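You operate a simulated robot arm through the tools that you are given. There is no shell and no other tool.

You run a simulated robot arm. Do the job below in one go: nothing can be reset, and whatever is moved stays where it is left.

JOB
Put the green and the yellow peg in the peg tin and clasp it shut.
Fine: undo the clasp, lid fully open; the other pegs stay on the tray.

The check looks at the end state, three seconds after you hand in, the way a careful person would. Anything else that was tipped, shoved, dropped, spilled or broken makes it a failure. Lids that push on must go on centred and level and be pressed home; caps that screw on are set level and turned clockwise until they are tight.

ROBOT AND FRAMES
A 7-joint arm with a two-finger gripper, fixed in place. Base frame: the origin is at the foot of the arm, x ahead of it, y to its left, z up; the work surface is at about z = 840. Readings come in mm, degrees, newtons and seconds.
With the tool pointing down near the work surface it reaches from about 240 to 780 mm from the base axis. Its first joint turns from -166.0 to 166.0 degrees. Payload 2.45 kg.
The tool frame sits at the grasp point between the pads (the TCP): z along the fingers, y along the line on which they close. The tips reach 27 mm beyond it. The gripper opens to 80 mm. The gripper's body begins 54 mm behind the TCP.
Orientation is told as [roll, pitch, yaw] about the base's x, y, z axes, in that order, counted from this pose: with the fingers straight down and closing along the base's y, the tool's x points along the base's -x, its y along +y and its z along -z.

CONTROLS
- The arm moves only by the tool move_arm. Its argument "targets" is a list of rows, each an object of numbers (a shift or turn left out is 0, a gripper value left out holds the last): "dx", "dy", "dz": the shift along the tool's x, y, z in mm; "rx", "ry", "rz": the turn, a rotation vector about the tool's x, y, z in degrees; "claw": the finger opening in mm, from 0 to 80. In form: [{"dx": .., "dy": .., "dz": .., "rx": .., "ry": .., "rz": .., "claw": ..}, ...]. A call has 1 to 20 rows; each row is the pose to reach, as a shift and turn from the pose commanded when the call began, along the tool's axes at that moment. Each row takes 0.2 s and may step no farther than 50 mm and 8.6 degrees from the row before; otherwise, or with a gripper value out of range, the whole call is refused. A pose out of reach is approached as far as the arm can. The call stops where the force on the tool passes 40 N (or 10 N more than at its start, if that is more) or the arm is blocked; 0.2 s more then pass. The fingers move at their own pace (about 153 mm/s each) and stop on an object; they squeeze with about 27 N. The grip force told is the motor's: it shows also when the fingers shut on nothing. Time passes only in rows, and 0.2 s behind the last, so rows that repeat a pose let the fingers close. The reply holds the time, the measured pose of the TCP, the force on the tool along the base axes, the opening and the grip force, in the units named above and with some noise, with the torque about the TCP (base axes, N m) and any sound that the robot's microphone picked up, and new pictures: "show" is both (left out), scene, wrist or none.
- Cameras (640 x 400 px; columns grow to the right, rows downward): "scene" is fixed at [51.1, -651.8, 1624.8]; the picture's right is [0.86, -0.52, 0.00], its down [-0.26, -0.43, -0.86] and it looks along [0.45, 0.74, -0.50] (base axes); focal length 367 px, centre (320, 200). "wrist" rides on the gripper at [63, 12, -79] in the tool frame; the picture's right is [-0.19, 0.98, 0.00], its down [-0.72, -0.14, -0.68] and it looks along [-0.67, -0.13, 0.73] (tool axes); focal length 226 px, centre (320, 200). There is no depth. A picture from a camera that has moved, and an enlarged one, comes with that camera's place and axes in the base frame and with its lens.
- slide_trunk(by): slides the trunk up (or, below 0, down) by that many mm; the arm rides with it, the base frame stays. It gives what a move gives, with no picture.
- zoom(camera, box): a new picture of the part [left, top, right, bottom] of that camera's present view, enlarged. It takes no simulated time.
- close_job(): hands the job in; it is judged then, once.

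Nothing tells you positions but the pictures and the camera data. Unless the task says otherwise, let go and move clear before handing in.

The tools are called after ">>>" by a JSON object that holds its "name" and its "arguments". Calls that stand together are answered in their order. move_arm: Moves the arm, as the interface text tells. Its arguments: {"type":"object","properties":{"targets":{"type":"array","items":{"type":"object","properties":{"dx":{"type":"number"},"dy":{"type":"number"},"dz":{"type":"number"},"rx":{"type":"number"},"ry":{"type":"number"},"rz":{"type":"number"},"claw":{"type":"number"}}}},"show":{"type":"string","enum":["both","scene","wrist","none"]}},"required":["targets"]} The other tools are called the same way: slide_trunk (by) slides the trunk up or down; zoom (camera, box) takes an enlarged picture of a part of a camera's view; close_job () hands the job in.

At the start:

```text
time_s: 0.0
tool_pos: [495.8, 323.5, 1270.1]
tool_rot: [-0.1, 0.0, 0.0]
wrist_force: [-0.4, -0.8, 0.2]
ft_torque: [0.0, -0.02, 0.01]
grip_width: 79.8
grasp_force: 0.1
trunk travel left (down, up): [-350.0, 190.0]
```

scene: 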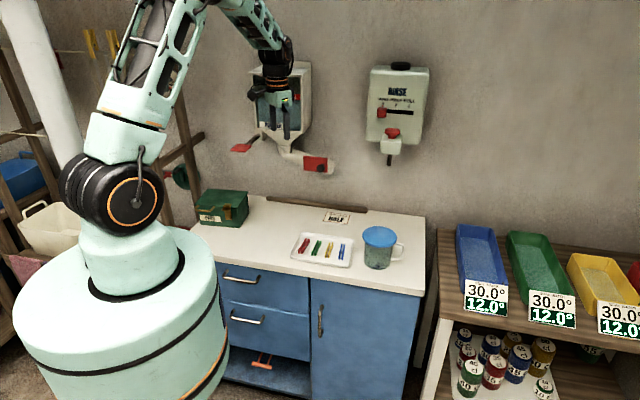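
wrist: 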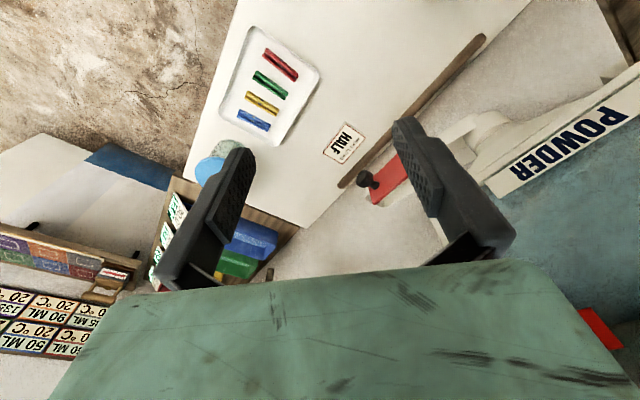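

I see a bench with a green tin (left), a tray with four pegs (red, green, yellow, blue) and a mug with a blue lid. I'll zoom in on the tin and the tray before moving.

>>> {"name": "zoom", "arguments": {"camera": "scene", "box": [180, 170, 280, 240]}}

>>> {"name": "zoom", "arguments": {"camera": "scene", "box": [270, 200, 430, 300]}}

>>> {"name": "zoom", "arguments": {"camera": "wrist", "box": [180, 0, 380, 200]}}

```text
5.71 times, centred on (230, 205) of scene
camera zoom: at [51.1, -651.8, 1624.8], right [0.86, -0.52, 0.0], down [-0.26, -0.43, -0.86], along [0.45, 0.74, -0.5], focal length 2098 px, centre (834, 171)
```

zoom: 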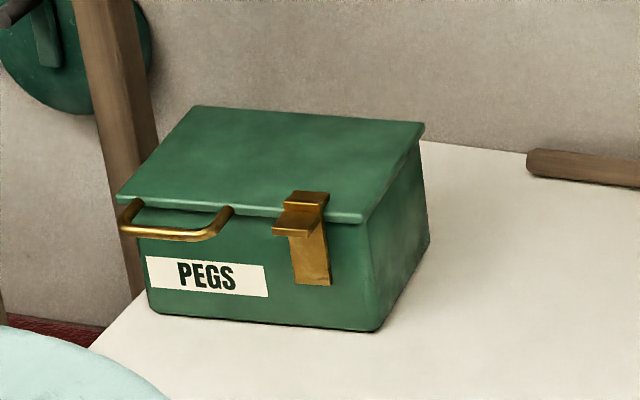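

```text
4.00 times, centred on (350, 250) of scene
camera zoom: at [51.1, -651.8, 1624.8], right [0.86, -0.52, 0.0], down [-0.26, -0.43, -0.86], along [0.45, 0.74, -0.5], focal length 1469 px, centre (200, 0)
```

zoom: 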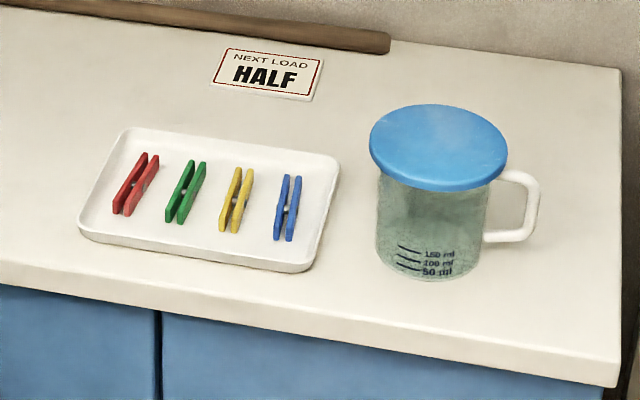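

```text
2.00 times, centred on (280, 100) of wrist
camera zoom: at [432.0, 336.5, 1349.6], right [0.19, 0.98, 0.0], down [0.72, -0.14, 0.68], along [0.67, -0.13, -0.73], focal length 452 px, centre (400, 400)
```

zoom: 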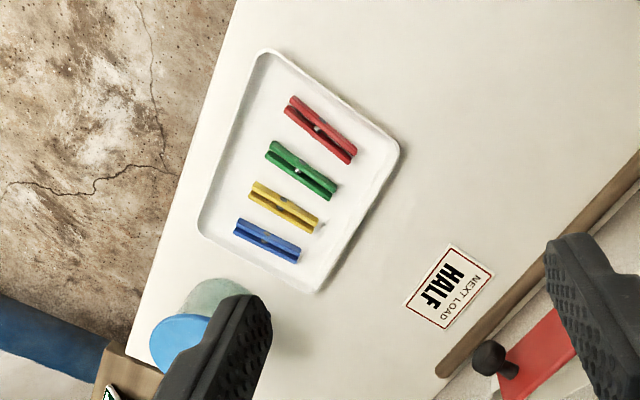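

The tin sits near (363, 578) with its front facing the scene camera, the clasp on that front and a brass handle on the lid. The pegs are around (523–617, 240–147). I'm moving the wrist to look at the tin's front from a safe height.

>>> {"name": "move_arm", "arguments": {"targets": [{"dx": 27, "dy": 9, "dz": 20, "rz": -5}, {"dx": 54, "dy": 18, "dz": 40, "rz": -10}, {"dx": 80, "dy": 27, "dz": 60, "rz": -15}, {"dx": 107, "dy": 36, "dz": 80, "rz": -20}, {"dx": 134, "dy": 45, "dz": 100, "rz": -25}, {"dx": 161, "dy": 54, "dz": 120, "rz": -30}, {"dx": 188, "dy": 63, "dz": 140, "rz": -35}, {"dx": 214, "dy": 72, "dz": 160, "rz": -40}, {"dx": 241, "dy": 81, "dz": 180, "rz": -45}, {"dx": 268, "dy": 90, "dz": 200, "rz": -50}]}}

```text
time_s: 2.2
tool_pos: [229.4, 412.4, 1070.8]
tool_rot: [0.0, 0.0, 50.1]
wrist_force: [0.4, 0.8, 0.0]
ft_torque: [0.0, -0.02, 0.03]
grip_width: 80.0
grasp_force: 0.0
trunk travel left (down, up): [-350.0, 190.0]
camera wrist: at [179.7, 372.0, 1150.8], right [-0.63, 0.78, 0.0], down [0.57, 0.46, 0.68], along [0.53, 0.43, -0.73], focal length 226 px, centre (320, 200)
```

scene: 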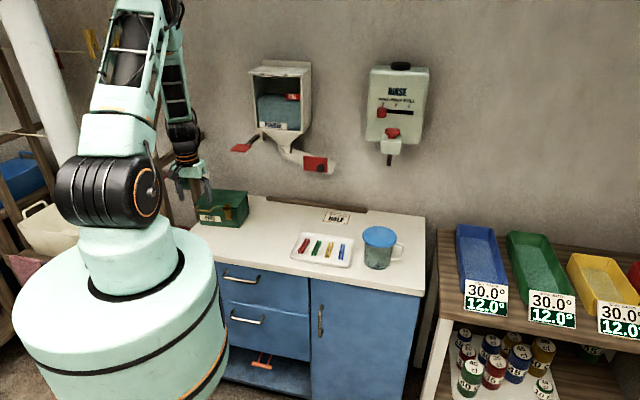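
wrist: 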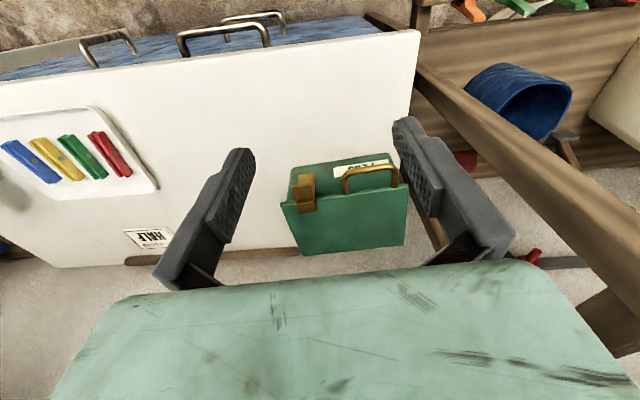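

The tin, clasp and handle are visible. I'll zoom in to measure them.

>>> {"name": "zoom", "arguments": {"camera": "wrist", "box": [260, 130, 420, 270]}}

>>> {"name": "zoom", "arguments": {"camera": "scene", "box": [150, 140, 270, 240]}}

```text
2.86 times, centred on (340, 200) of wrist
camera zoom: at [179.7, 372.0, 1150.8], right [-0.63, 0.78, 0.0], down [0.57, 0.46, 0.68], along [0.53, 0.43, -0.73], focal length 646 px, centre (263, 200)
```

zoom: 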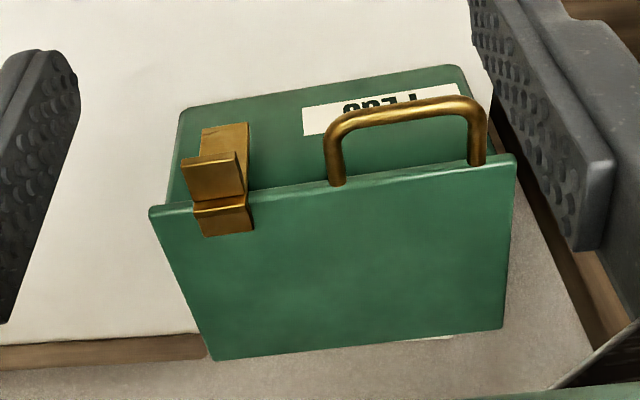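

```text
4.00 times, centred on (210, 190) of scene
camera zoom: at [51.1, -651.8, 1624.8], right [0.86, -0.52, 0.0], down [-0.26, -0.43, -0.86], along [0.45, 0.74, -0.5], focal length 1469 px, centre (760, 240)
```

zoom: 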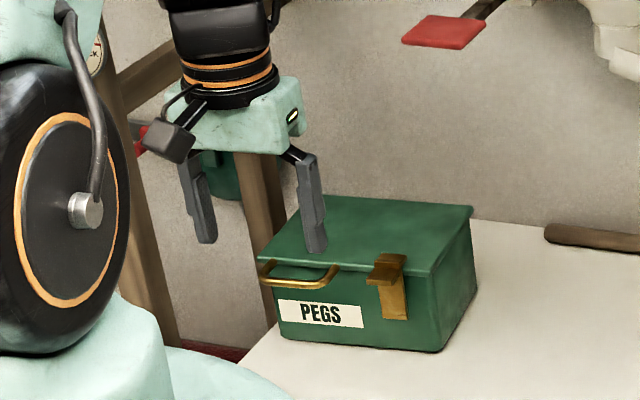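

From the wrist view, the lid top is at about z=926, the tin's yaw is about 50.3° and the clasp is near (358, 492). I'm moving closer to see how the clasp works.

>>> {"name": "move_arm", "arguments": {"targets": [{"dx": -26, "dy": -12, "dz": 17}, {"dx": -52, "dy": -24, "dz": 35}, {"dx": -78, "dy": -36, "dz": 52}, {"dx": -103.7, "dy": -47.6, "dz": 70}], "show": "wrist"}}

>>> {"name": "zoom", "arguments": {"camera": "wrist", "box": [220, 80, 460, 250]}}

```text
time_s: 3.2
tool_pos: [330.5, 459.5, 1001.4]
tool_rot: [0.0, 0.0, 50.0]
wrist_force: [-0.3, 0.2, 0.4]
ft_torque: [-0.02, 0.03, 0.01]
grip_width: 80.2
grasp_force: 0.1
trunk travel left (down, up): [-350.0, 190.0]
camera wrist: at [281.2, 419.7, 1081.4], right [-0.63, 0.78, 0.0], down [0.57, 0.46, 0.68], along [0.53, 0.43, -0.73], focal length 226 px, centre (320, 200)
```

wrist: 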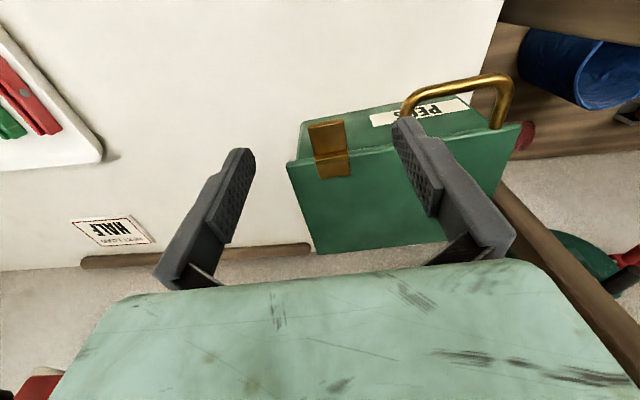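

```text
2.35 times, centred on (340, 165) of wrist
camera zoom: at [281.2, 419.7, 1081.4], right [-0.63, 0.78, 0.0], down [0.57, 0.46, 0.68], along [0.53, 0.43, -0.73], focal length 532 px, centre (273, 282)
```

zoom: 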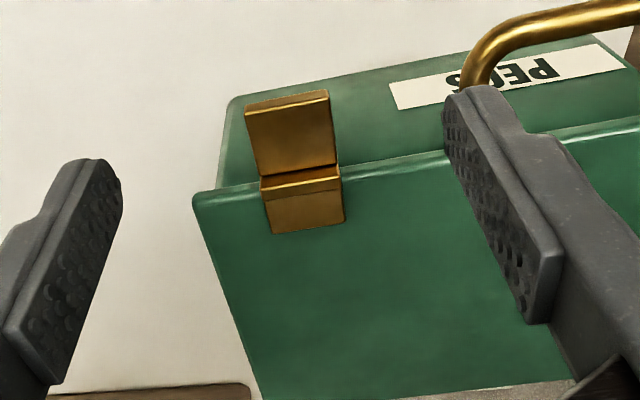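

The clasp has a hook plate over the lid edge, a tab sticking out towards the front and a strap below it. I'll zoom in further from the scene camera to understand its shape.

>>> {"name": "zoom", "arguments": {"camera": "scene", "box": [215, 192, 250, 226]}}

>>> {"name": "zoom", "arguments": {"camera": "wrist", "box": [290, 105, 370, 185]}}

>>> {"name": "zoom", "arguments": {"camera": "scene", "box": [100, 60, 300, 240]}}

```text
11.76 times, centred on (232, 209) of scene
camera zoom: at [51.1, -651.8, 1624.8], right [0.86, -0.52, 0.0], down [-0.26, -0.43, -0.86], along [0.45, 0.74, -0.5], focal length 4320 px, centre (1349, 94)
```

zoom: 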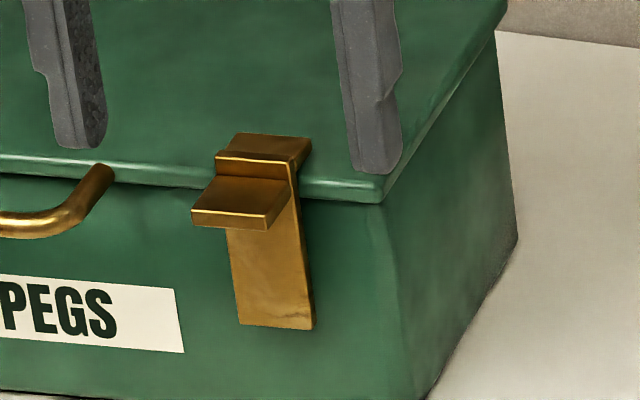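

```text
5.00 times, centred on (330, 145) of wrist
camera zoom: at [281.2, 419.7, 1081.4], right [-0.63, 0.78, 0.0], down [0.57, 0.46, 0.68], along [0.53, 0.43, -0.73], focal length 1130 px, centre (270, 475)
```

zoom: 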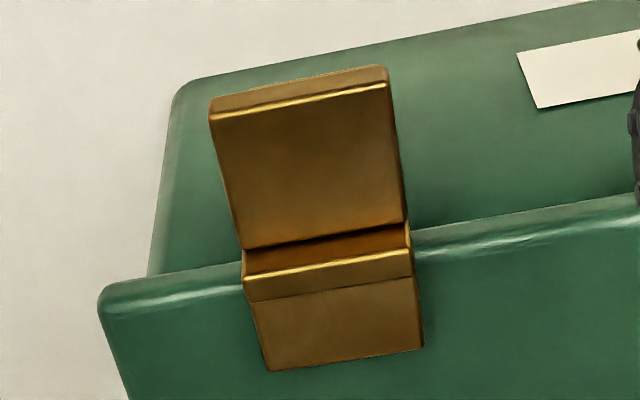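

```text
2.22 times, centred on (200, 150) of scene
camera zoom: at [51.1, -651.8, 1624.8], right [0.86, -0.52, 0.0], down [-0.26, -0.43, -0.86], along [0.45, 0.74, -0.5], focal length 816 px, centre (587, 311)
```

zoom: 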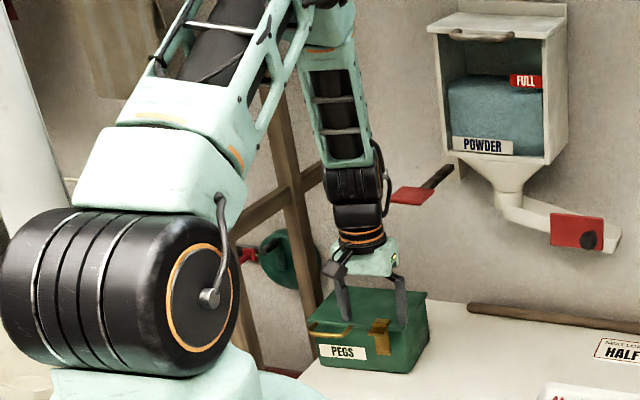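

The clasp looks hinged at the bottom of its strap (about z=870), with the tab at about z=918 and 25 mm wide. I'll narrow the fingers so they miss the handle and come down in front of the tab, checking alignment on the way.

>>> {"name": "move_arm", "arguments": {"targets": [{"dx": -8, "dy": 1, "dz": 8, "claw": 46}, {"dx": -16, "dy": 2, "dz": 16, "claw": 46}, {"dx": -23.5, "dy": 2.8, "dz": 30, "claw": 46}, {"dx": -23.5, "dy": 2.8, "dz": 30, "claw": 46}], "show": "both"}}

>>> {"name": "zoom", "arguments": {"camera": "wrist", "box": [240, 60, 420, 220]}}

>>> {"name": "zoom", "arguments": {"camera": "scene", "box": [205, 170, 265, 226]}}

```text
time_s: 4.2
tool_pos: [341.7, 479.6, 970.0]
tool_rot: [0.0, 0.0, 50.1]
wrist_force: [-0.3, -0.5, 0.2]
ft_torque: [0.01, 0.0, -0.01]
grip_width: 45.8
grasp_force: 0.2
trunk travel left (down, up): [-350.0, 190.0]
camera wrist: at [291.8, 439.9, 1049.8], right [-0.63, 0.78, 0.0], down [0.57, 0.46, 0.68], along [0.53, 0.43, -0.73], focal length 226 px, centre (320, 200)
```

scene: 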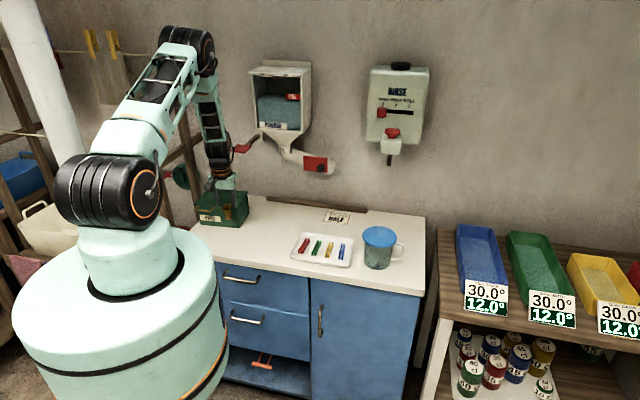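
wrist: 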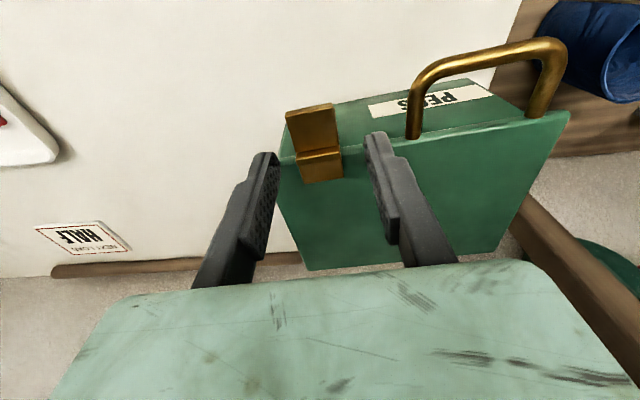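

```text
2.50 times, centred on (330, 140) of wrist
camera zoom: at [291.8, 439.9, 1049.8], right [-0.63, 0.78, 0.0], down [0.57, 0.46, 0.68], along [0.53, 0.43, -0.73], focal length 565 px, centre (295, 350)
```

zoom: 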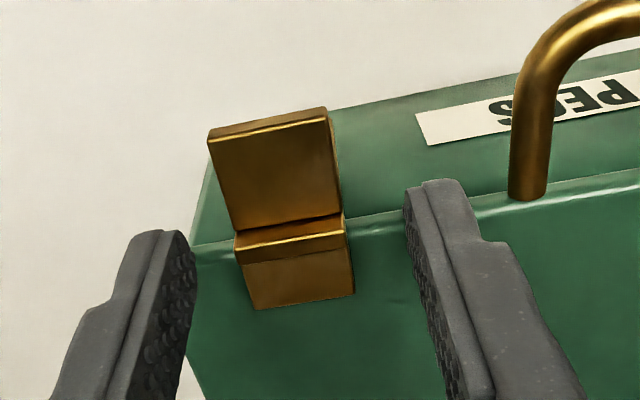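

```text
7.14 times, centred on (235, 198) of scene
camera zoom: at [51.1, -651.8, 1624.8], right [0.86, -0.52, 0.0], down [-0.26, -0.43, -0.86], along [0.45, 0.74, -0.5], focal length 2623 px, centre (927, 214)
```

zoom: 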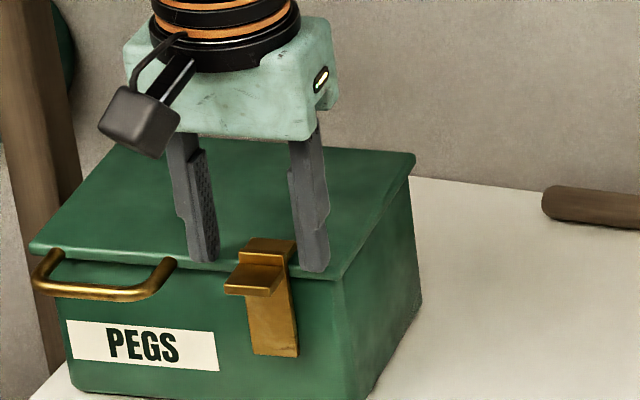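

The tab centre is about 3 mm to the −y side of the tool's centre line. I'll correct that, come down so the tips straddle the tab, and then look before closing.

>>> {"name": "move_arm", "arguments": {"targets": [{"dx": 0, "dy": -3, "dz": 10}, {"dx": 0, "dy": -3, "dz": 20}, {"dx": 0, "dy": -3, "dz": 30}, {"dx": 0, "dy": -3, "dz": 38}, {"dx": 0, "dy": -3, "dz": 38}], "show": "both"}}

>>> {"name": "zoom", "arguments": {"camera": "wrist", "box": [240, 60, 420, 220]}}

>>> {"name": "zoom", "arguments": {"camera": "scene", "box": [205, 170, 265, 226]}}

```text
time_s: 5.0
tool_pos: [345.1, 483.8, 961.3]
tool_rot: [0.2, -1.7, 50.1]
wrist_force: [-5.1, -20.0, 100.4]
ft_torque: [-0.81, -0.12, 0.05]
grip_width: 30.4
grasp_force: 0.1
trunk travel left (down, up): [-350.0, 190.0]
stopped in row 3: the force on the tool passed its limit at 157 N (the readings are from after the stop); the commanded pose is now the measured one
camera wrist: at [294.0, 441.8, 1039.6], right [-0.63, 0.78, 0.01], down [0.56, 0.44, 0.7], along [0.54, 0.45, -0.71], focal length 226 px, centre (320, 200)
```

scene: 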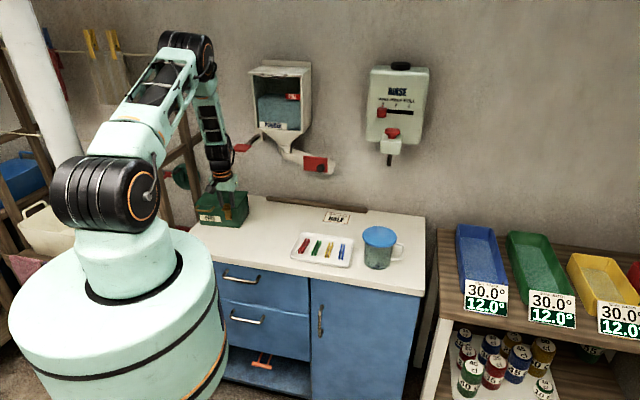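
wrist: 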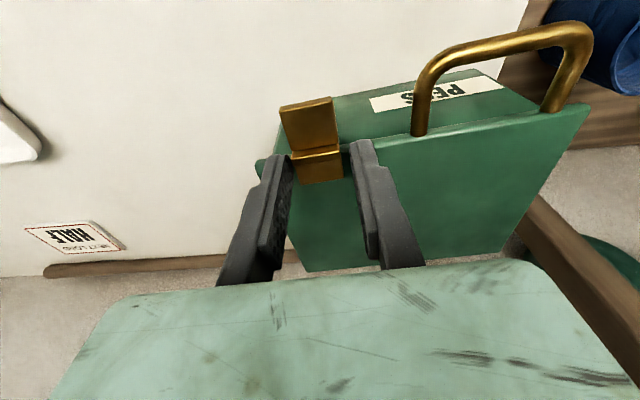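

```text
2.50 times, centred on (330, 140) of wrist
camera zoom: at [294.0, 441.8, 1039.6], right [-0.63, 0.78, 0.01], down [0.56, 0.44, 0.7], along [0.54, 0.45, -0.71], focal length 565 px, centre (295, 350)
```

zoom: 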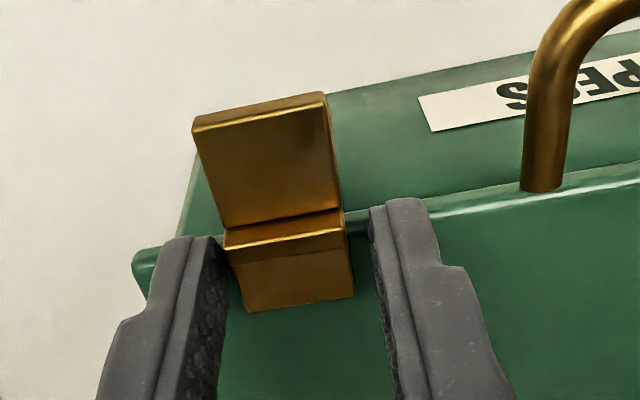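

```text
7.14 times, centred on (235, 198) of scene
camera zoom: at [51.1, -651.8, 1624.8], right [0.86, -0.52, 0.0], down [-0.26, -0.43, -0.86], along [0.45, 0.74, -0.5], focal length 2623 px, centre (927, 214)
```

zoom: 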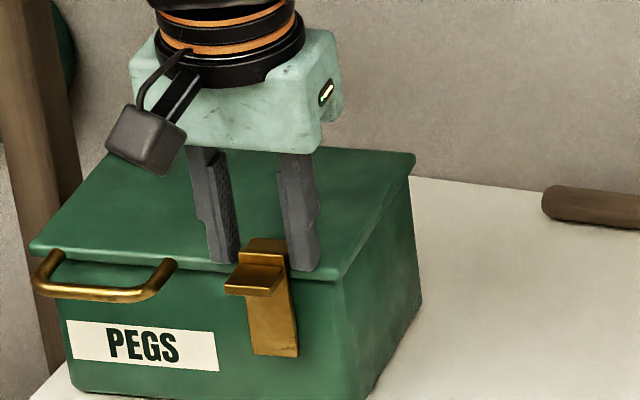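

The fingertips landed on the lid's front edge, so the lid top is higher than I estimated, at about z=934. I'm lifting straight off to unload before doing anything else.

>>> {"name": "move_arm", "arguments": {"targets": [{"dz": -5}, {"dz": -15}, {"dz": -25, "claw": 46}, {"dz": -25, "claw": 46}], "show": "both"}}

>>> {"name": "zoom", "arguments": {"camera": "wrist", "box": [220, 60, 400, 200]}}

>>> {"name": "zoom", "arguments": {"camera": "scene", "box": [180, 170, 280, 240]}}

```text
time_s: 6.0
tool_pos: [343.4, 488.4, 976.3]
tool_rot: [0.0, -0.8, 50.1]
wrist_force: [0.4, 0.5, 0.0]
ft_torque: [0.05, 0.05, -0.01]
grip_width: 45.8
grasp_force: 0.0
trunk travel left (down, up): [-350.0, 190.0]
camera wrist: at [293.2, 446.3, 1055.5], right [-0.63, 0.78, 0.0], down [0.56, 0.45, 0.69], along [0.54, 0.44, -0.72], focal length 226 px, centre (320, 200)
```

scene: 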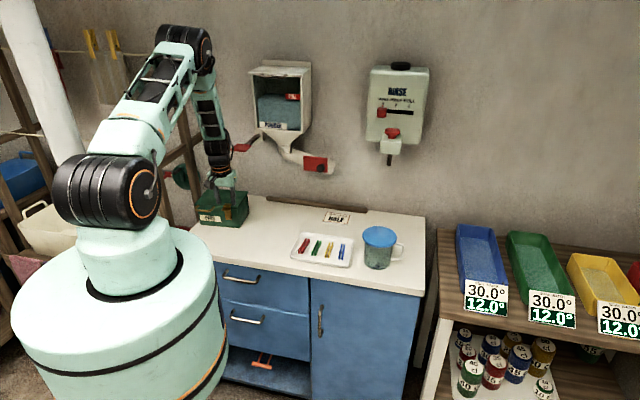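
wrist: 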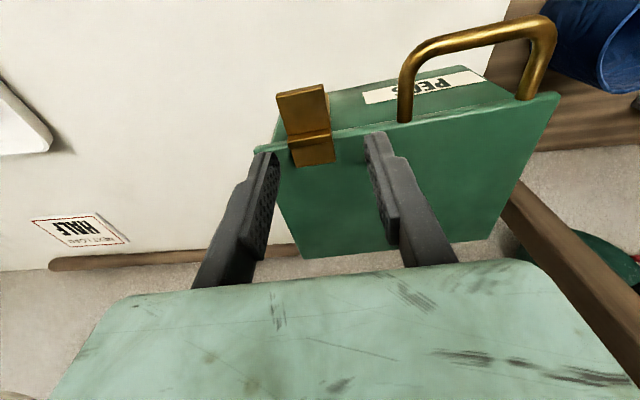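

```text
2.86 times, centred on (310, 130) of wrist
camera zoom: at [293.2, 446.3, 1055.5], right [-0.63, 0.78, 0.0], down [0.56, 0.45, 0.69], along [0.54, 0.44, -0.72], focal length 646 px, centre (349, 400)
```

zoom: 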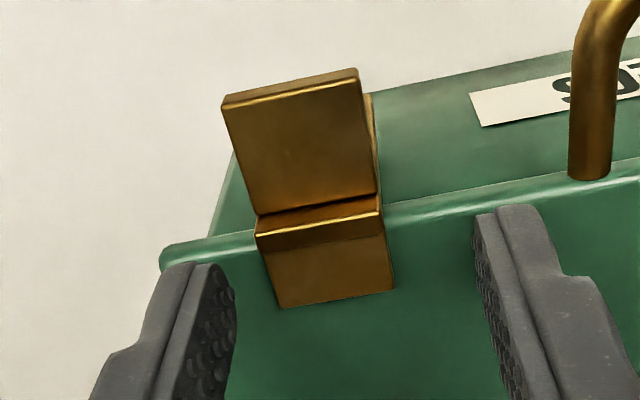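

```text
5.71 times, centred on (230, 205) of scene
camera zoom: at [51.1, -651.8, 1624.8], right [0.86, -0.52, 0.0], down [-0.26, -0.43, -0.86], along [0.45, 0.74, -0.5], focal length 2098 px, centre (834, 171)
```

zoom: 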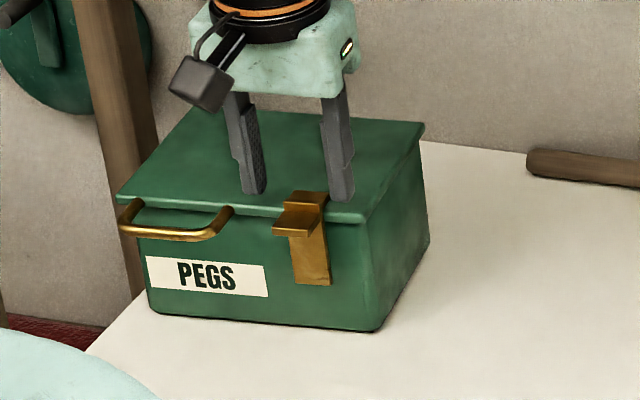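

The tin hasn't moved. With the contact height included, the lid's front-right corner is near (375, 462), its top is at z≈934, and the tab sits 34 mm along with its end 23 mm in front of the lid. I'm realigning in front of the lid edge while staying high.

>>> {"name": "move_arm", "arguments": {"targets": [{"dx": 5, "dy": -3, "dz": 0, "ry": 0.3, "claw": 46}, {"dx": 10, "dy": -6, "dz": 0, "ry": 0.6, "claw": 46}, {"dx": 14.7, "dy": -8, "dz": 0, "ry": 0.8, "claw": 46}, {"dx": 14.7, "dy": -8, "dz": 0, "ry": 0.8, "claw": 46}], "show": "wrist"}}

>>> {"name": "zoom", "arguments": {"camera": "wrist", "box": [240, 60, 420, 220]}}

>>> {"name": "zoom", "arguments": {"camera": "scene", "box": [205, 170, 265, 226]}}

```text
time_s: 7.0
tool_pos: [344.3, 471.0, 980.6]
tool_rot: [0.0, -0.4, 49.9]
wrist_force: [0.2, 0.8, 0.8]
ft_torque: [-0.03, 0.03, 0.01]
grip_width: 45.8
grasp_force: 0.0
trunk travel left (down, up): [-350.0, 190.0]
camera wrist: at [294.3, 430.5, 1059.4], right [-0.63, 0.78, 0.0], down [0.57, 0.45, 0.69], along [0.53, 0.43, -0.73], focal length 226 px, centre (320, 200)
```

wrist: 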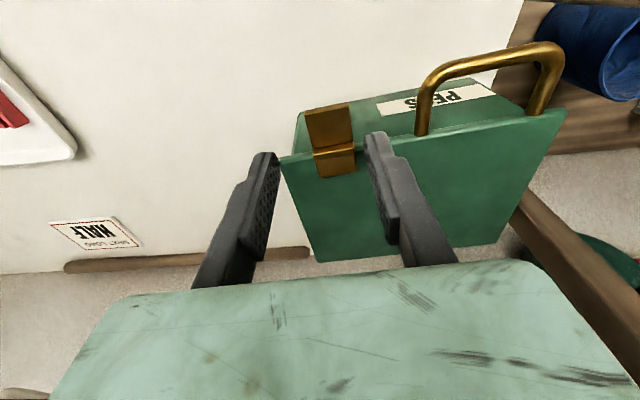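

```text
2.50 times, centred on (330, 140) of wrist
camera zoom: at [294.3, 430.5, 1059.4], right [-0.63, 0.78, 0.0], down [0.57, 0.45, 0.69], along [0.53, 0.43, -0.73], focal length 565 px, centre (295, 350)
```

zoom: 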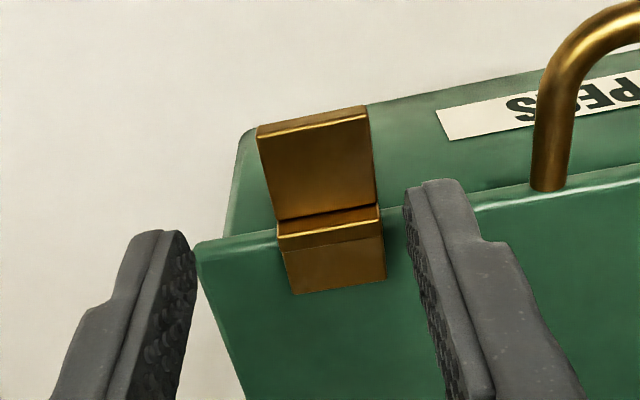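

```text
7.14 times, centred on (235, 198) of scene
camera zoom: at [51.1, -651.8, 1624.8], right [0.86, -0.52, 0.0], down [-0.26, -0.43, -0.86], along [0.45, 0.74, -0.5], focal length 2623 px, centre (927, 214)
```

zoom: 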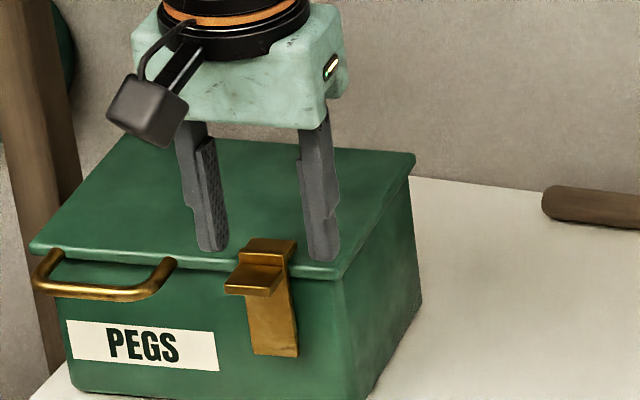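

I need about +5 mm along the tool's y and +3 mm forward. I'll apply that, come down partway and check again.

>>> {"name": "move_arm", "arguments": {"targets": [{"dx": 1.5, "dy": 2.6, "dz": 0, "claw": 46}, {"dx": 3, "dy": 5.3, "dz": 3, "ry": 0.4, "claw": 46}, {"dx": 3, "dy": 5.3, "dz": 7, "ry": 0.4, "claw": 46}, {"dx": 3, "dy": 5.3, "dz": 11, "ry": 0.4, "claw": 46}, {"dx": 3, "dy": 5.3, "dz": 15, "ry": 0.4, "claw": 46}, {"dx": 3, "dy": 5.3, "dz": 15, "ry": 0.4, "claw": 46}, {"dx": 3, "dy": 5.3, "dz": 15, "ry": 0.4, "claw": 46}], "show": "wrist"}}

>>> {"name": "zoom", "arguments": {"camera": "wrist", "box": [240, 60, 420, 220]}}

>>> {"name": "zoom", "arguments": {"camera": "scene", "box": [205, 170, 265, 226]}}

```text
time_s: 8.6
tool_pos: [341.3, 471.2, 962.4]
tool_rot: [0.1, 0.0, 50.1]
wrist_force: [-0.5, -0.2, 1.0]
ft_torque: [0.0, 0.01, 0.02]
grip_width: 46.0
grasp_force: 0.0
trunk travel left (down, up): [-350.0, 190.0]
camera wrist: at [291.2, 431.5, 1042.5], right [-0.63, 0.78, 0.0], down [0.57, 0.46, 0.68], along [0.53, 0.43, -0.73], focal length 226 px, centre (320, 200)
```

wrist: 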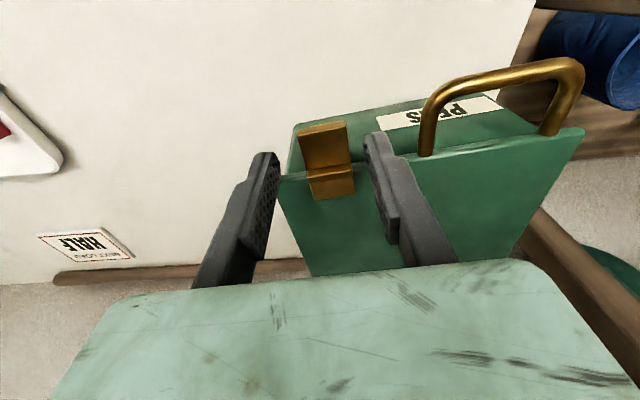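

```text
2.50 times, centred on (330, 140) of wrist
camera zoom: at [291.2, 431.5, 1042.5], right [-0.63, 0.78, 0.0], down [0.57, 0.46, 0.68], along [0.53, 0.43, -0.73], focal length 565 px, centre (295, 350)
```

zoom: 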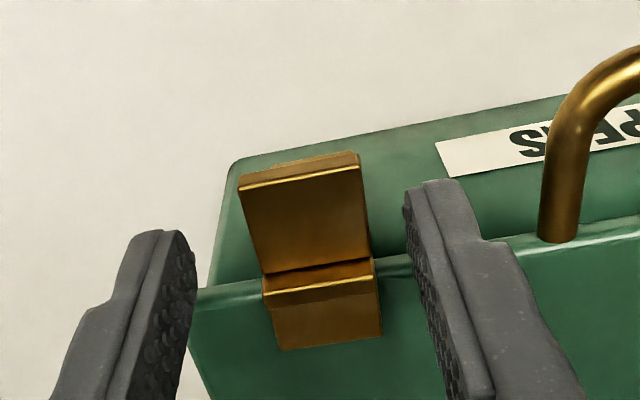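

```text
7.14 times, centred on (235, 198) of scene
camera zoom: at [51.1, -651.8, 1624.8], right [0.86, -0.52, 0.0], down [-0.26, -0.43, -0.86], along [0.45, 0.74, -0.5], focal length 2623 px, centre (927, 214)
```

zoom: 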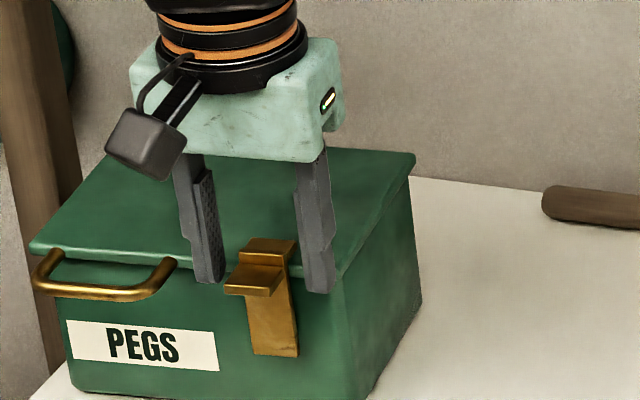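

I'm aligned to within about 3 mm. I'll nudge +2.6 mm and slowly lower the tips on either side of the tab.

>>> {"name": "move_arm", "arguments": {"targets": [{"dx": 0, "dy": 2.6, "dz": 0, "claw": 46}, {"dx": 0, "dy": 2.6, "dz": 4, "claw": 46}, {"dx": 0, "dy": 2.6, "dz": 8, "claw": 46}, {"dx": 0, "dy": 2.6, "dz": 12, "claw": 46}, {"dx": 0, "dy": 2.6, "dz": 16, "claw": 46}, {"dx": 0, "dy": 2.6, "dz": 20, "claw": 46}, {"dx": 0, "dy": 2.6, "dz": 23, "claw": 46}, {"dx": 0, "dy": 2.6, "dz": 23, "claw": 46}], "show": "wrist"}}

>>> {"name": "zoom", "arguments": {"camera": "wrist", "box": [240, 60, 420, 220]}}

>>> {"name": "zoom", "arguments": {"camera": "scene", "box": [205, 170, 265, 226]}}

```text
time_s: 10.4
tool_pos: [337.7, 474.2, 939.0]
tool_rot: [0.1, 0.1, 50.0]
wrist_force: [-0.4, 0.3, 0.7]
ft_torque: [0.01, -0.01, 0.02]
grip_width: 46.2
grasp_force: 0.1
trunk travel left (down, up): [-350.0, 190.0]
camera wrist: at [288.3, 433.2, 1019.5], right [-0.63, 0.78, 0.0], down [0.57, 0.46, 0.68], along [0.53, 0.43, -0.73], focal length 226 px, centre (320, 200)
```

wrist: 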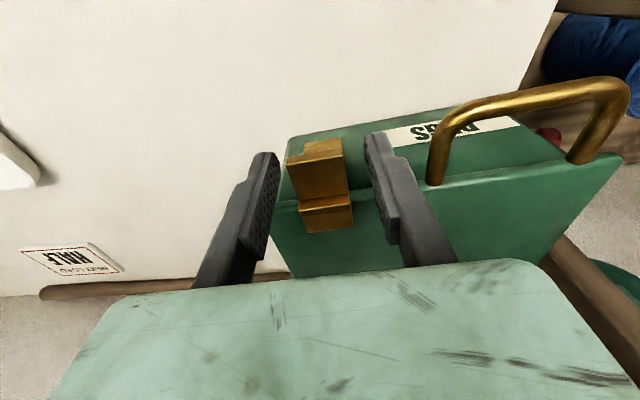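

```text
2.50 times, centred on (330, 140) of wrist
camera zoom: at [288.3, 433.2, 1019.5], right [-0.63, 0.78, 0.0], down [0.57, 0.46, 0.68], along [0.53, 0.43, -0.73], focal length 565 px, centre (295, 350)
```

zoom: 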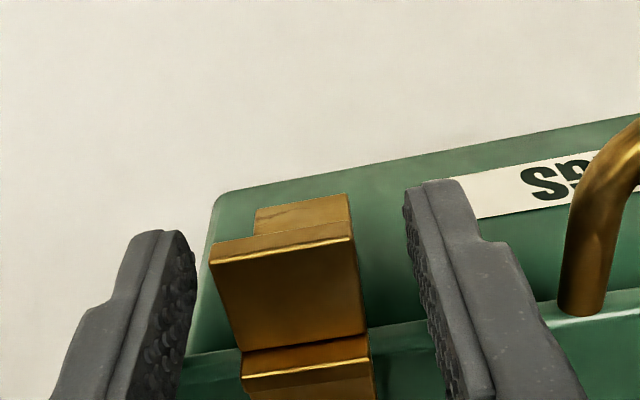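

```text
7.14 times, centred on (235, 198) of scene
camera zoom: at [51.1, -651.8, 1624.8], right [0.86, -0.52, 0.0], down [-0.26, -0.43, -0.86], along [0.45, 0.74, -0.5], focal length 2623 px, centre (927, 214)
```

zoom: 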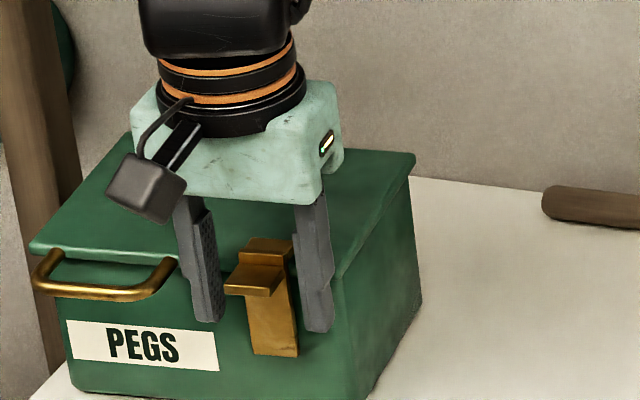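

The fingers straddle the tab but sit about 2.7 mm too far to +y. I'll centre them, narrow the fingers and check.

>>> {"name": "move_arm", "arguments": {"targets": [{"dy": -1.4, "claw": 46}, {"dy": -2.7, "claw": 40}, {"dy": -2.7, "claw": 36}, {"dy": -2.7, "claw": 33}, {"dy": -2.7, "claw": 33}], "show": "wrist"}}

>>> {"name": "zoom", "arguments": {"camera": "wrist", "box": [240, 80, 400, 240]}}

```text
time_s: 11.6
tool_pos: [339.7, 471.6, 939.8]
tool_rot: [0.1, 0.1, 50.0]
wrist_force: [0.1, -0.4, -0.5]
ft_torque: [0.01, 0.03, -0.01]
grip_width: 33.1
grasp_force: 0.1
trunk travel left (down, up): [-350.0, 190.0]
camera wrist: at [289.9, 431.1, 1020.0], right [-0.63, 0.78, 0.0], down [0.57, 0.46, 0.68], along [0.53, 0.43, -0.73], focal length 226 px, centre (320, 200)
```

wrist: 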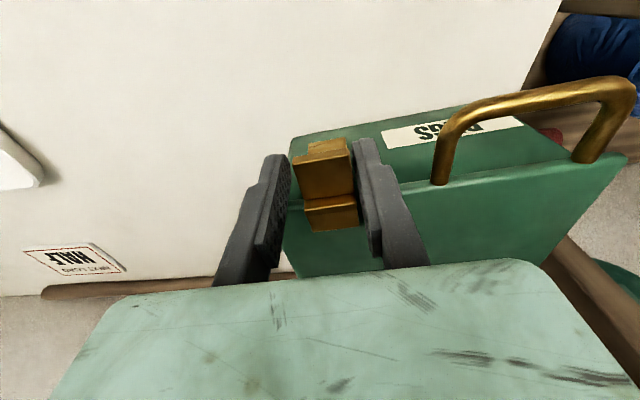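

```text
2.50 times, centred on (320, 160) of wrist
camera zoom: at [289.9, 431.1, 1020.0], right [-0.63, 0.78, 0.0], down [0.57, 0.46, 0.68], along [0.53, 0.43, -0.73], focal length 565 px, centre (320, 300)
```

zoom: 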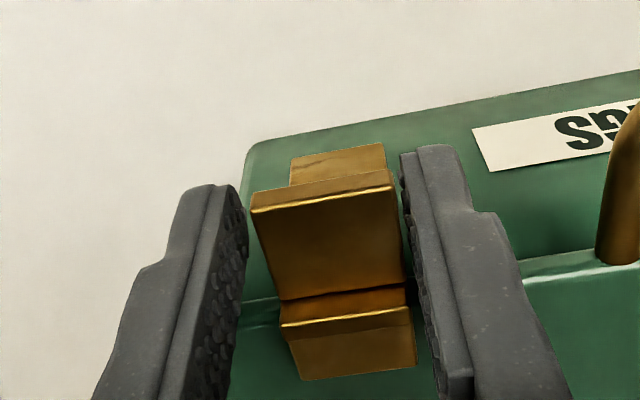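

The tab is well centred between the pads. I'm closing on it now.

>>> {"name": "move_arm", "arguments": {"targets": [{"claw": 28}, {"claw": 22}, {"claw": 18}, {"claw": 18}], "show": "wrist"}}

>>> {"name": "zoom", "arguments": {"camera": "wrist", "box": [240, 80, 400, 240]}}

>>> {"name": "zoom", "arguments": {"camera": "scene", "box": [205, 170, 265, 226]}}

```text
time_s: 12.6
tool_pos: [339.2, 473.3, 939.3]
tool_rot: [0.1, 0.2, 50.2]
wrist_force: [-5.7, 3.2, 0.5]
ft_torque: [-0.08, -0.09, 0.5]
grip_width: 23.5
grasp_force: 27.3
trunk travel left (down, up): [-350.0, 190.0]
camera wrist: at [289.3, 431.3, 1019.8], right [-0.63, 0.78, 0.0], down [0.57, 0.46, 0.68], along [0.53, 0.43, -0.73], focal length 226 px, centre (320, 200)
```

wrist: 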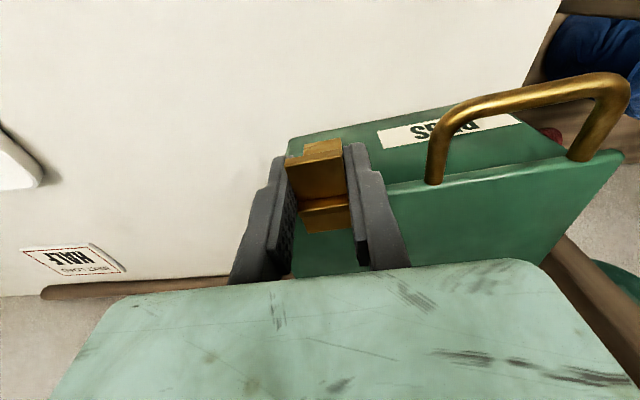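

```text
2.50 times, centred on (320, 160) of wrist
camera zoom: at [289.3, 431.3, 1019.8], right [-0.63, 0.78, 0.0], down [0.57, 0.46, 0.68], along [0.53, 0.43, -0.73], focal length 565 px, centre (320, 300)
```

zoom: 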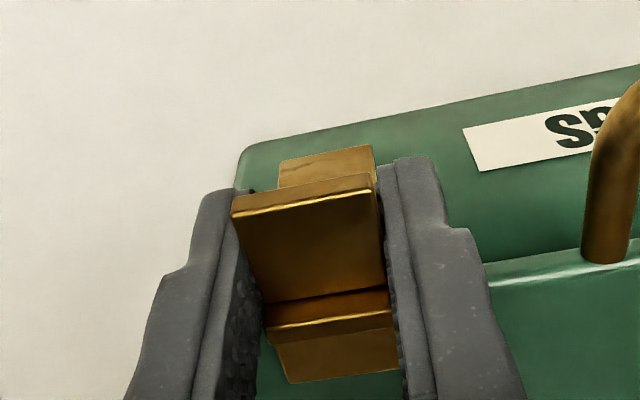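

```text
7.14 times, centred on (235, 198) of scene
camera zoom: at [51.1, -651.8, 1624.8], right [0.86, -0.52, 0.0], down [-0.26, -0.43, -0.86], along [0.45, 0.74, -0.5], focal length 2623 px, centre (927, 214)
```

zoom: 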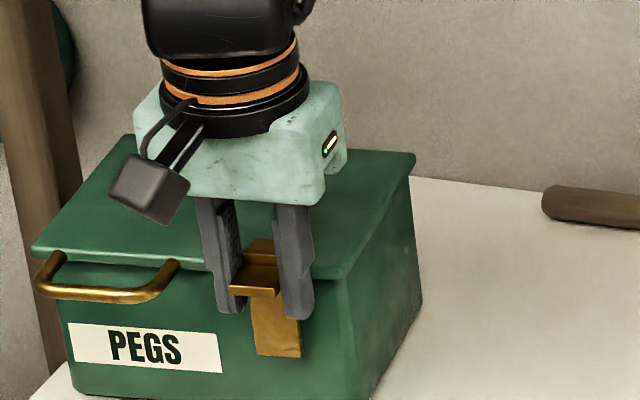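

The tab is gripped at 23.5 mm wide. I'm pulling it outward along a small arc about the assumed hinge and watching the forces.

>>> {"name": "move_arm", "arguments": {"targets": [{"dx": 2, "dz": 0.6}, {"dx": 4, "dz": 1.3}, {"dx": 6, "dz": 2.1}, {"dx": 8, "dz": 3}, {"dx": 8, "dz": 3}], "show": "wrist"}}

>>> {"name": "zoom", "arguments": {"camera": "scene", "box": [205, 170, 265, 226]}}

```text
time_s: 13.8
tool_pos: [333.6, 464.9, 937.2]
tool_rot: [0.1, 0.1, 50.0]
wrist_force: [5.6, 10.2, 5.0]
ft_torque: [0.42, -0.57, 0.33]
grip_width: 23.7
grasp_force: 26.8
trunk travel left (down, up): [-350.0, 190.0]
camera wrist: at [284.8, 424.8, 1017.9], right [-0.63, 0.78, 0.0], down [0.57, 0.46, 0.68], along [0.53, 0.43, -0.73], focal length 226 px, centre (320, 200)
```

wrist: 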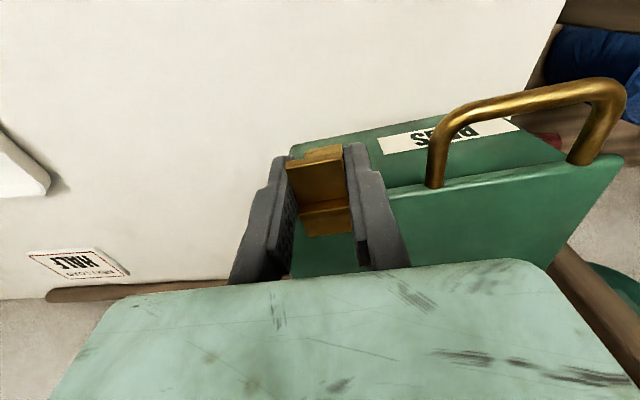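

```text
7.14 times, centred on (235, 198) of scene
camera zoom: at [51.1, -651.8, 1624.8], right [0.86, -0.52, 0.0], down [-0.26, -0.43, -0.86], along [0.45, 0.74, -0.5], focal length 2623 px, centre (927, 214)
```

zoom: 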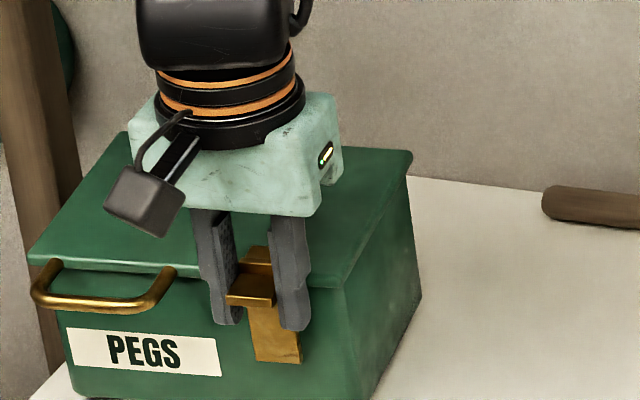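

The tin seems to have slid a few mm towards me instead of the clasp releasing. I'll look closely before going further.

>>> {"name": "zoom", "arguments": {"camera": "scene", "box": [180, 170, 280, 240]}}

>>> {"name": "zoom", "arguments": {"camera": "wrist", "box": [240, 100, 400, 260]}}

>>> {"name": "zoom", "arguments": {"camera": "scene", "box": [218, 195, 248, 225]}}

```text
5.71 times, centred on (230, 205) of scene
camera zoom: at [51.1, -651.8, 1624.8], right [0.86, -0.52, 0.0], down [-0.26, -0.43, -0.86], along [0.45, 0.74, -0.5], focal length 2098 px, centre (834, 171)
```

zoom: 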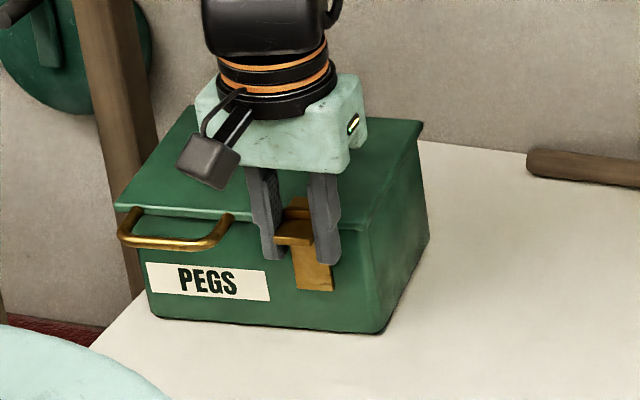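

```text
2.50 times, centred on (320, 180) of wrist
camera zoom: at [284.8, 424.8, 1017.9], right [-0.63, 0.78, 0.0], down [0.57, 0.46, 0.68], along [0.53, 0.43, -0.73], focal length 565 px, centre (320, 250)
```

zoom: 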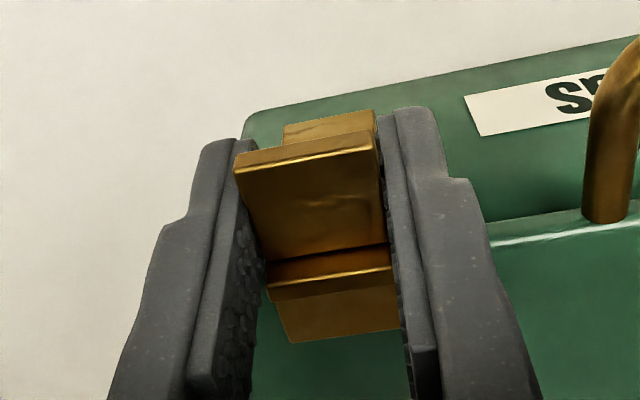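

```text
13.33 times, centred on (233, 210) of scene
camera zoom: at [51.1, -651.8, 1624.8], right [0.86, -0.52, 0.0], down [-0.26, -0.43, -0.86], along [0.45, 0.74, -0.5], focal length 4897 px, centre (1480, 67)
```

zoom: 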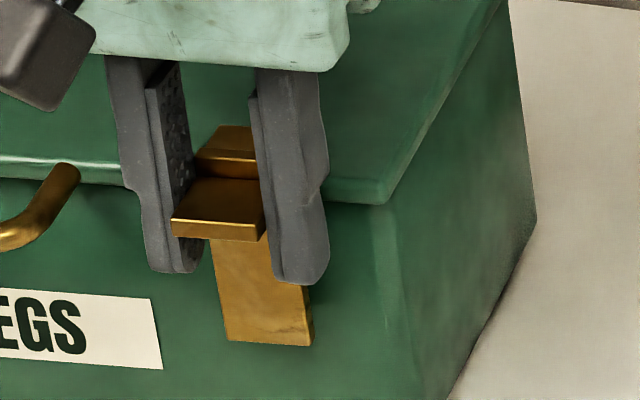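

The clasp didn't rotate; the tin slid about 7 mm instead. I'll press the tab down first to load the tin against the bench, then pull outward along the arc in small steps.

>>> {"name": "move_arm", "arguments": {"targets": [{"dz": 1}, {"dz": 2}, {"dz": 3}, {"dz": 4}, {"dz": 4}], "show": "wrist"}}

>>> {"name": "zoom", "arguments": {"camera": "scene", "box": [180, 170, 280, 240]}}

```text
time_s: 15.0
tool_pos: [333.1, 463.1, 933.1]
tool_rot: [0.0, 0.1, 50.0]
wrist_force: [-2.7, -0.1, 22.1]
ft_torque: [0.2, -0.24, 0.25]
grip_width: 23.3
grasp_force: 27.4
trunk travel left (down, up): [-350.0, 190.0]
camera wrist: at [283.8, 423.5, 1013.1], right [-0.63, 0.78, 0.0], down [0.57, 0.46, 0.68], along [0.53, 0.43, -0.73], focal length 226 px, centre (320, 200)
```

wrist: 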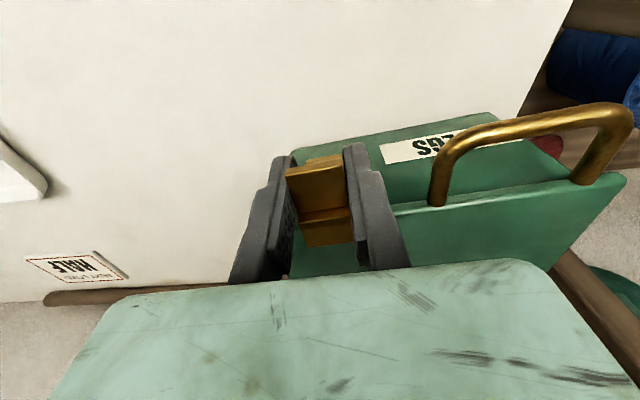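

```text
5.71 times, centred on (230, 205) of scene
camera zoom: at [51.1, -651.8, 1624.8], right [0.86, -0.52, 0.0], down [-0.26, -0.43, -0.86], along [0.45, 0.74, -0.5], focal length 2098 px, centre (834, 171)
```

zoom: 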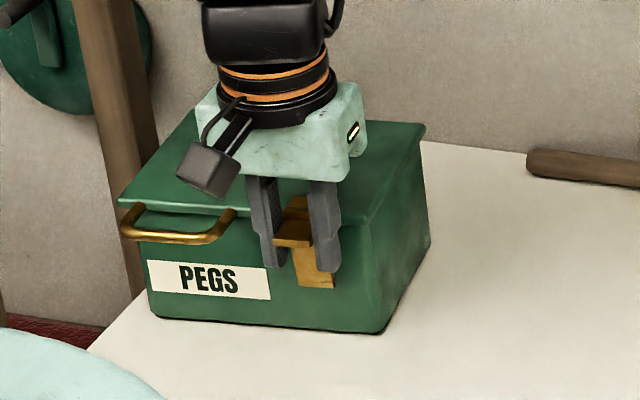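

The tin settled back and there's about 22 N of down-load on the tab. I'm pulling outward now while keeping that press.

>>> {"name": "move_arm", "arguments": {"targets": [{"dx": 1, "dz": 1}, {"dx": 2, "dz": 1.5}, {"dx": 3, "dz": 2}, {"dx": 4, "dz": 2.5}, {"dx": 5, "dz": 3}, {"dx": 5, "dz": 3}], "show": "wrist"}}

>>> {"name": "zoom", "arguments": {"camera": "scene", "box": [180, 170, 280, 240]}}

>>> {"name": "zoom", "arguments": {"camera": "wrist", "box": [240, 100, 400, 260]}}

```text
time_s: 16.4
tool_pos: [332.8, 460.6, 929.9]
tool_rot: [0.1, 0.0, 50.0]
wrist_force: [3.3, 7.3, 12.0]
ft_torque: [0.36, -0.39, 0.31]
grip_width: 23.1
grasp_force: 26.9
trunk travel left (down, up): [-350.0, 190.0]
camera wrist: at [281.7, 420.9, 1009.7], right [-0.63, 0.78, 0.0], down [0.57, 0.46, 0.68], along [0.53, 0.43, -0.73], focal length 226 px, centre (320, 200)
```

wrist: 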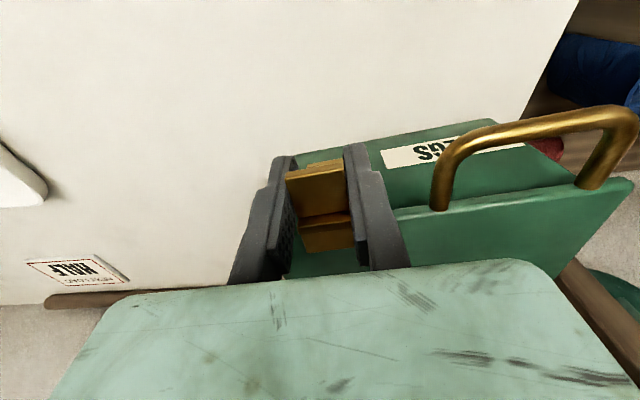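

```text
5.71 times, centred on (230, 205) of scene
camera zoom: at [51.1, -651.8, 1624.8], right [0.86, -0.52, 0.0], down [-0.26, -0.43, -0.86], along [0.45, 0.74, -0.5], focal length 2098 px, centre (834, 171)
```

zoom: 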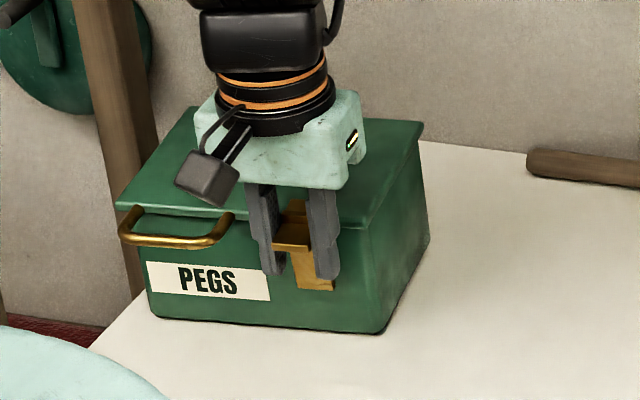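

```text
2.50 times, centred on (320, 180) of wrist
camera zoom: at [281.7, 420.9, 1009.7], right [-0.63, 0.78, 0.0], down [0.57, 0.46, 0.68], along [0.53, 0.43, -0.73], focal length 565 px, centre (320, 250)
```

zoom: 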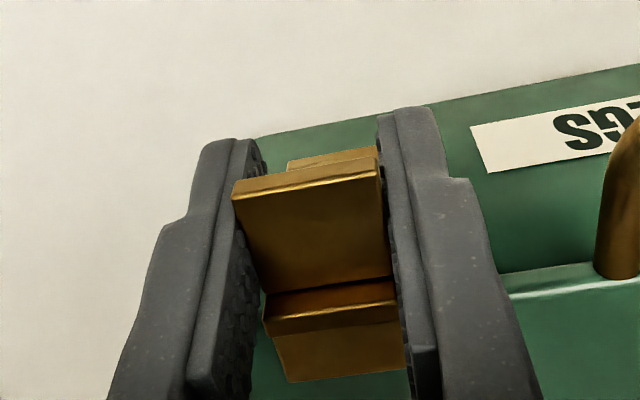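

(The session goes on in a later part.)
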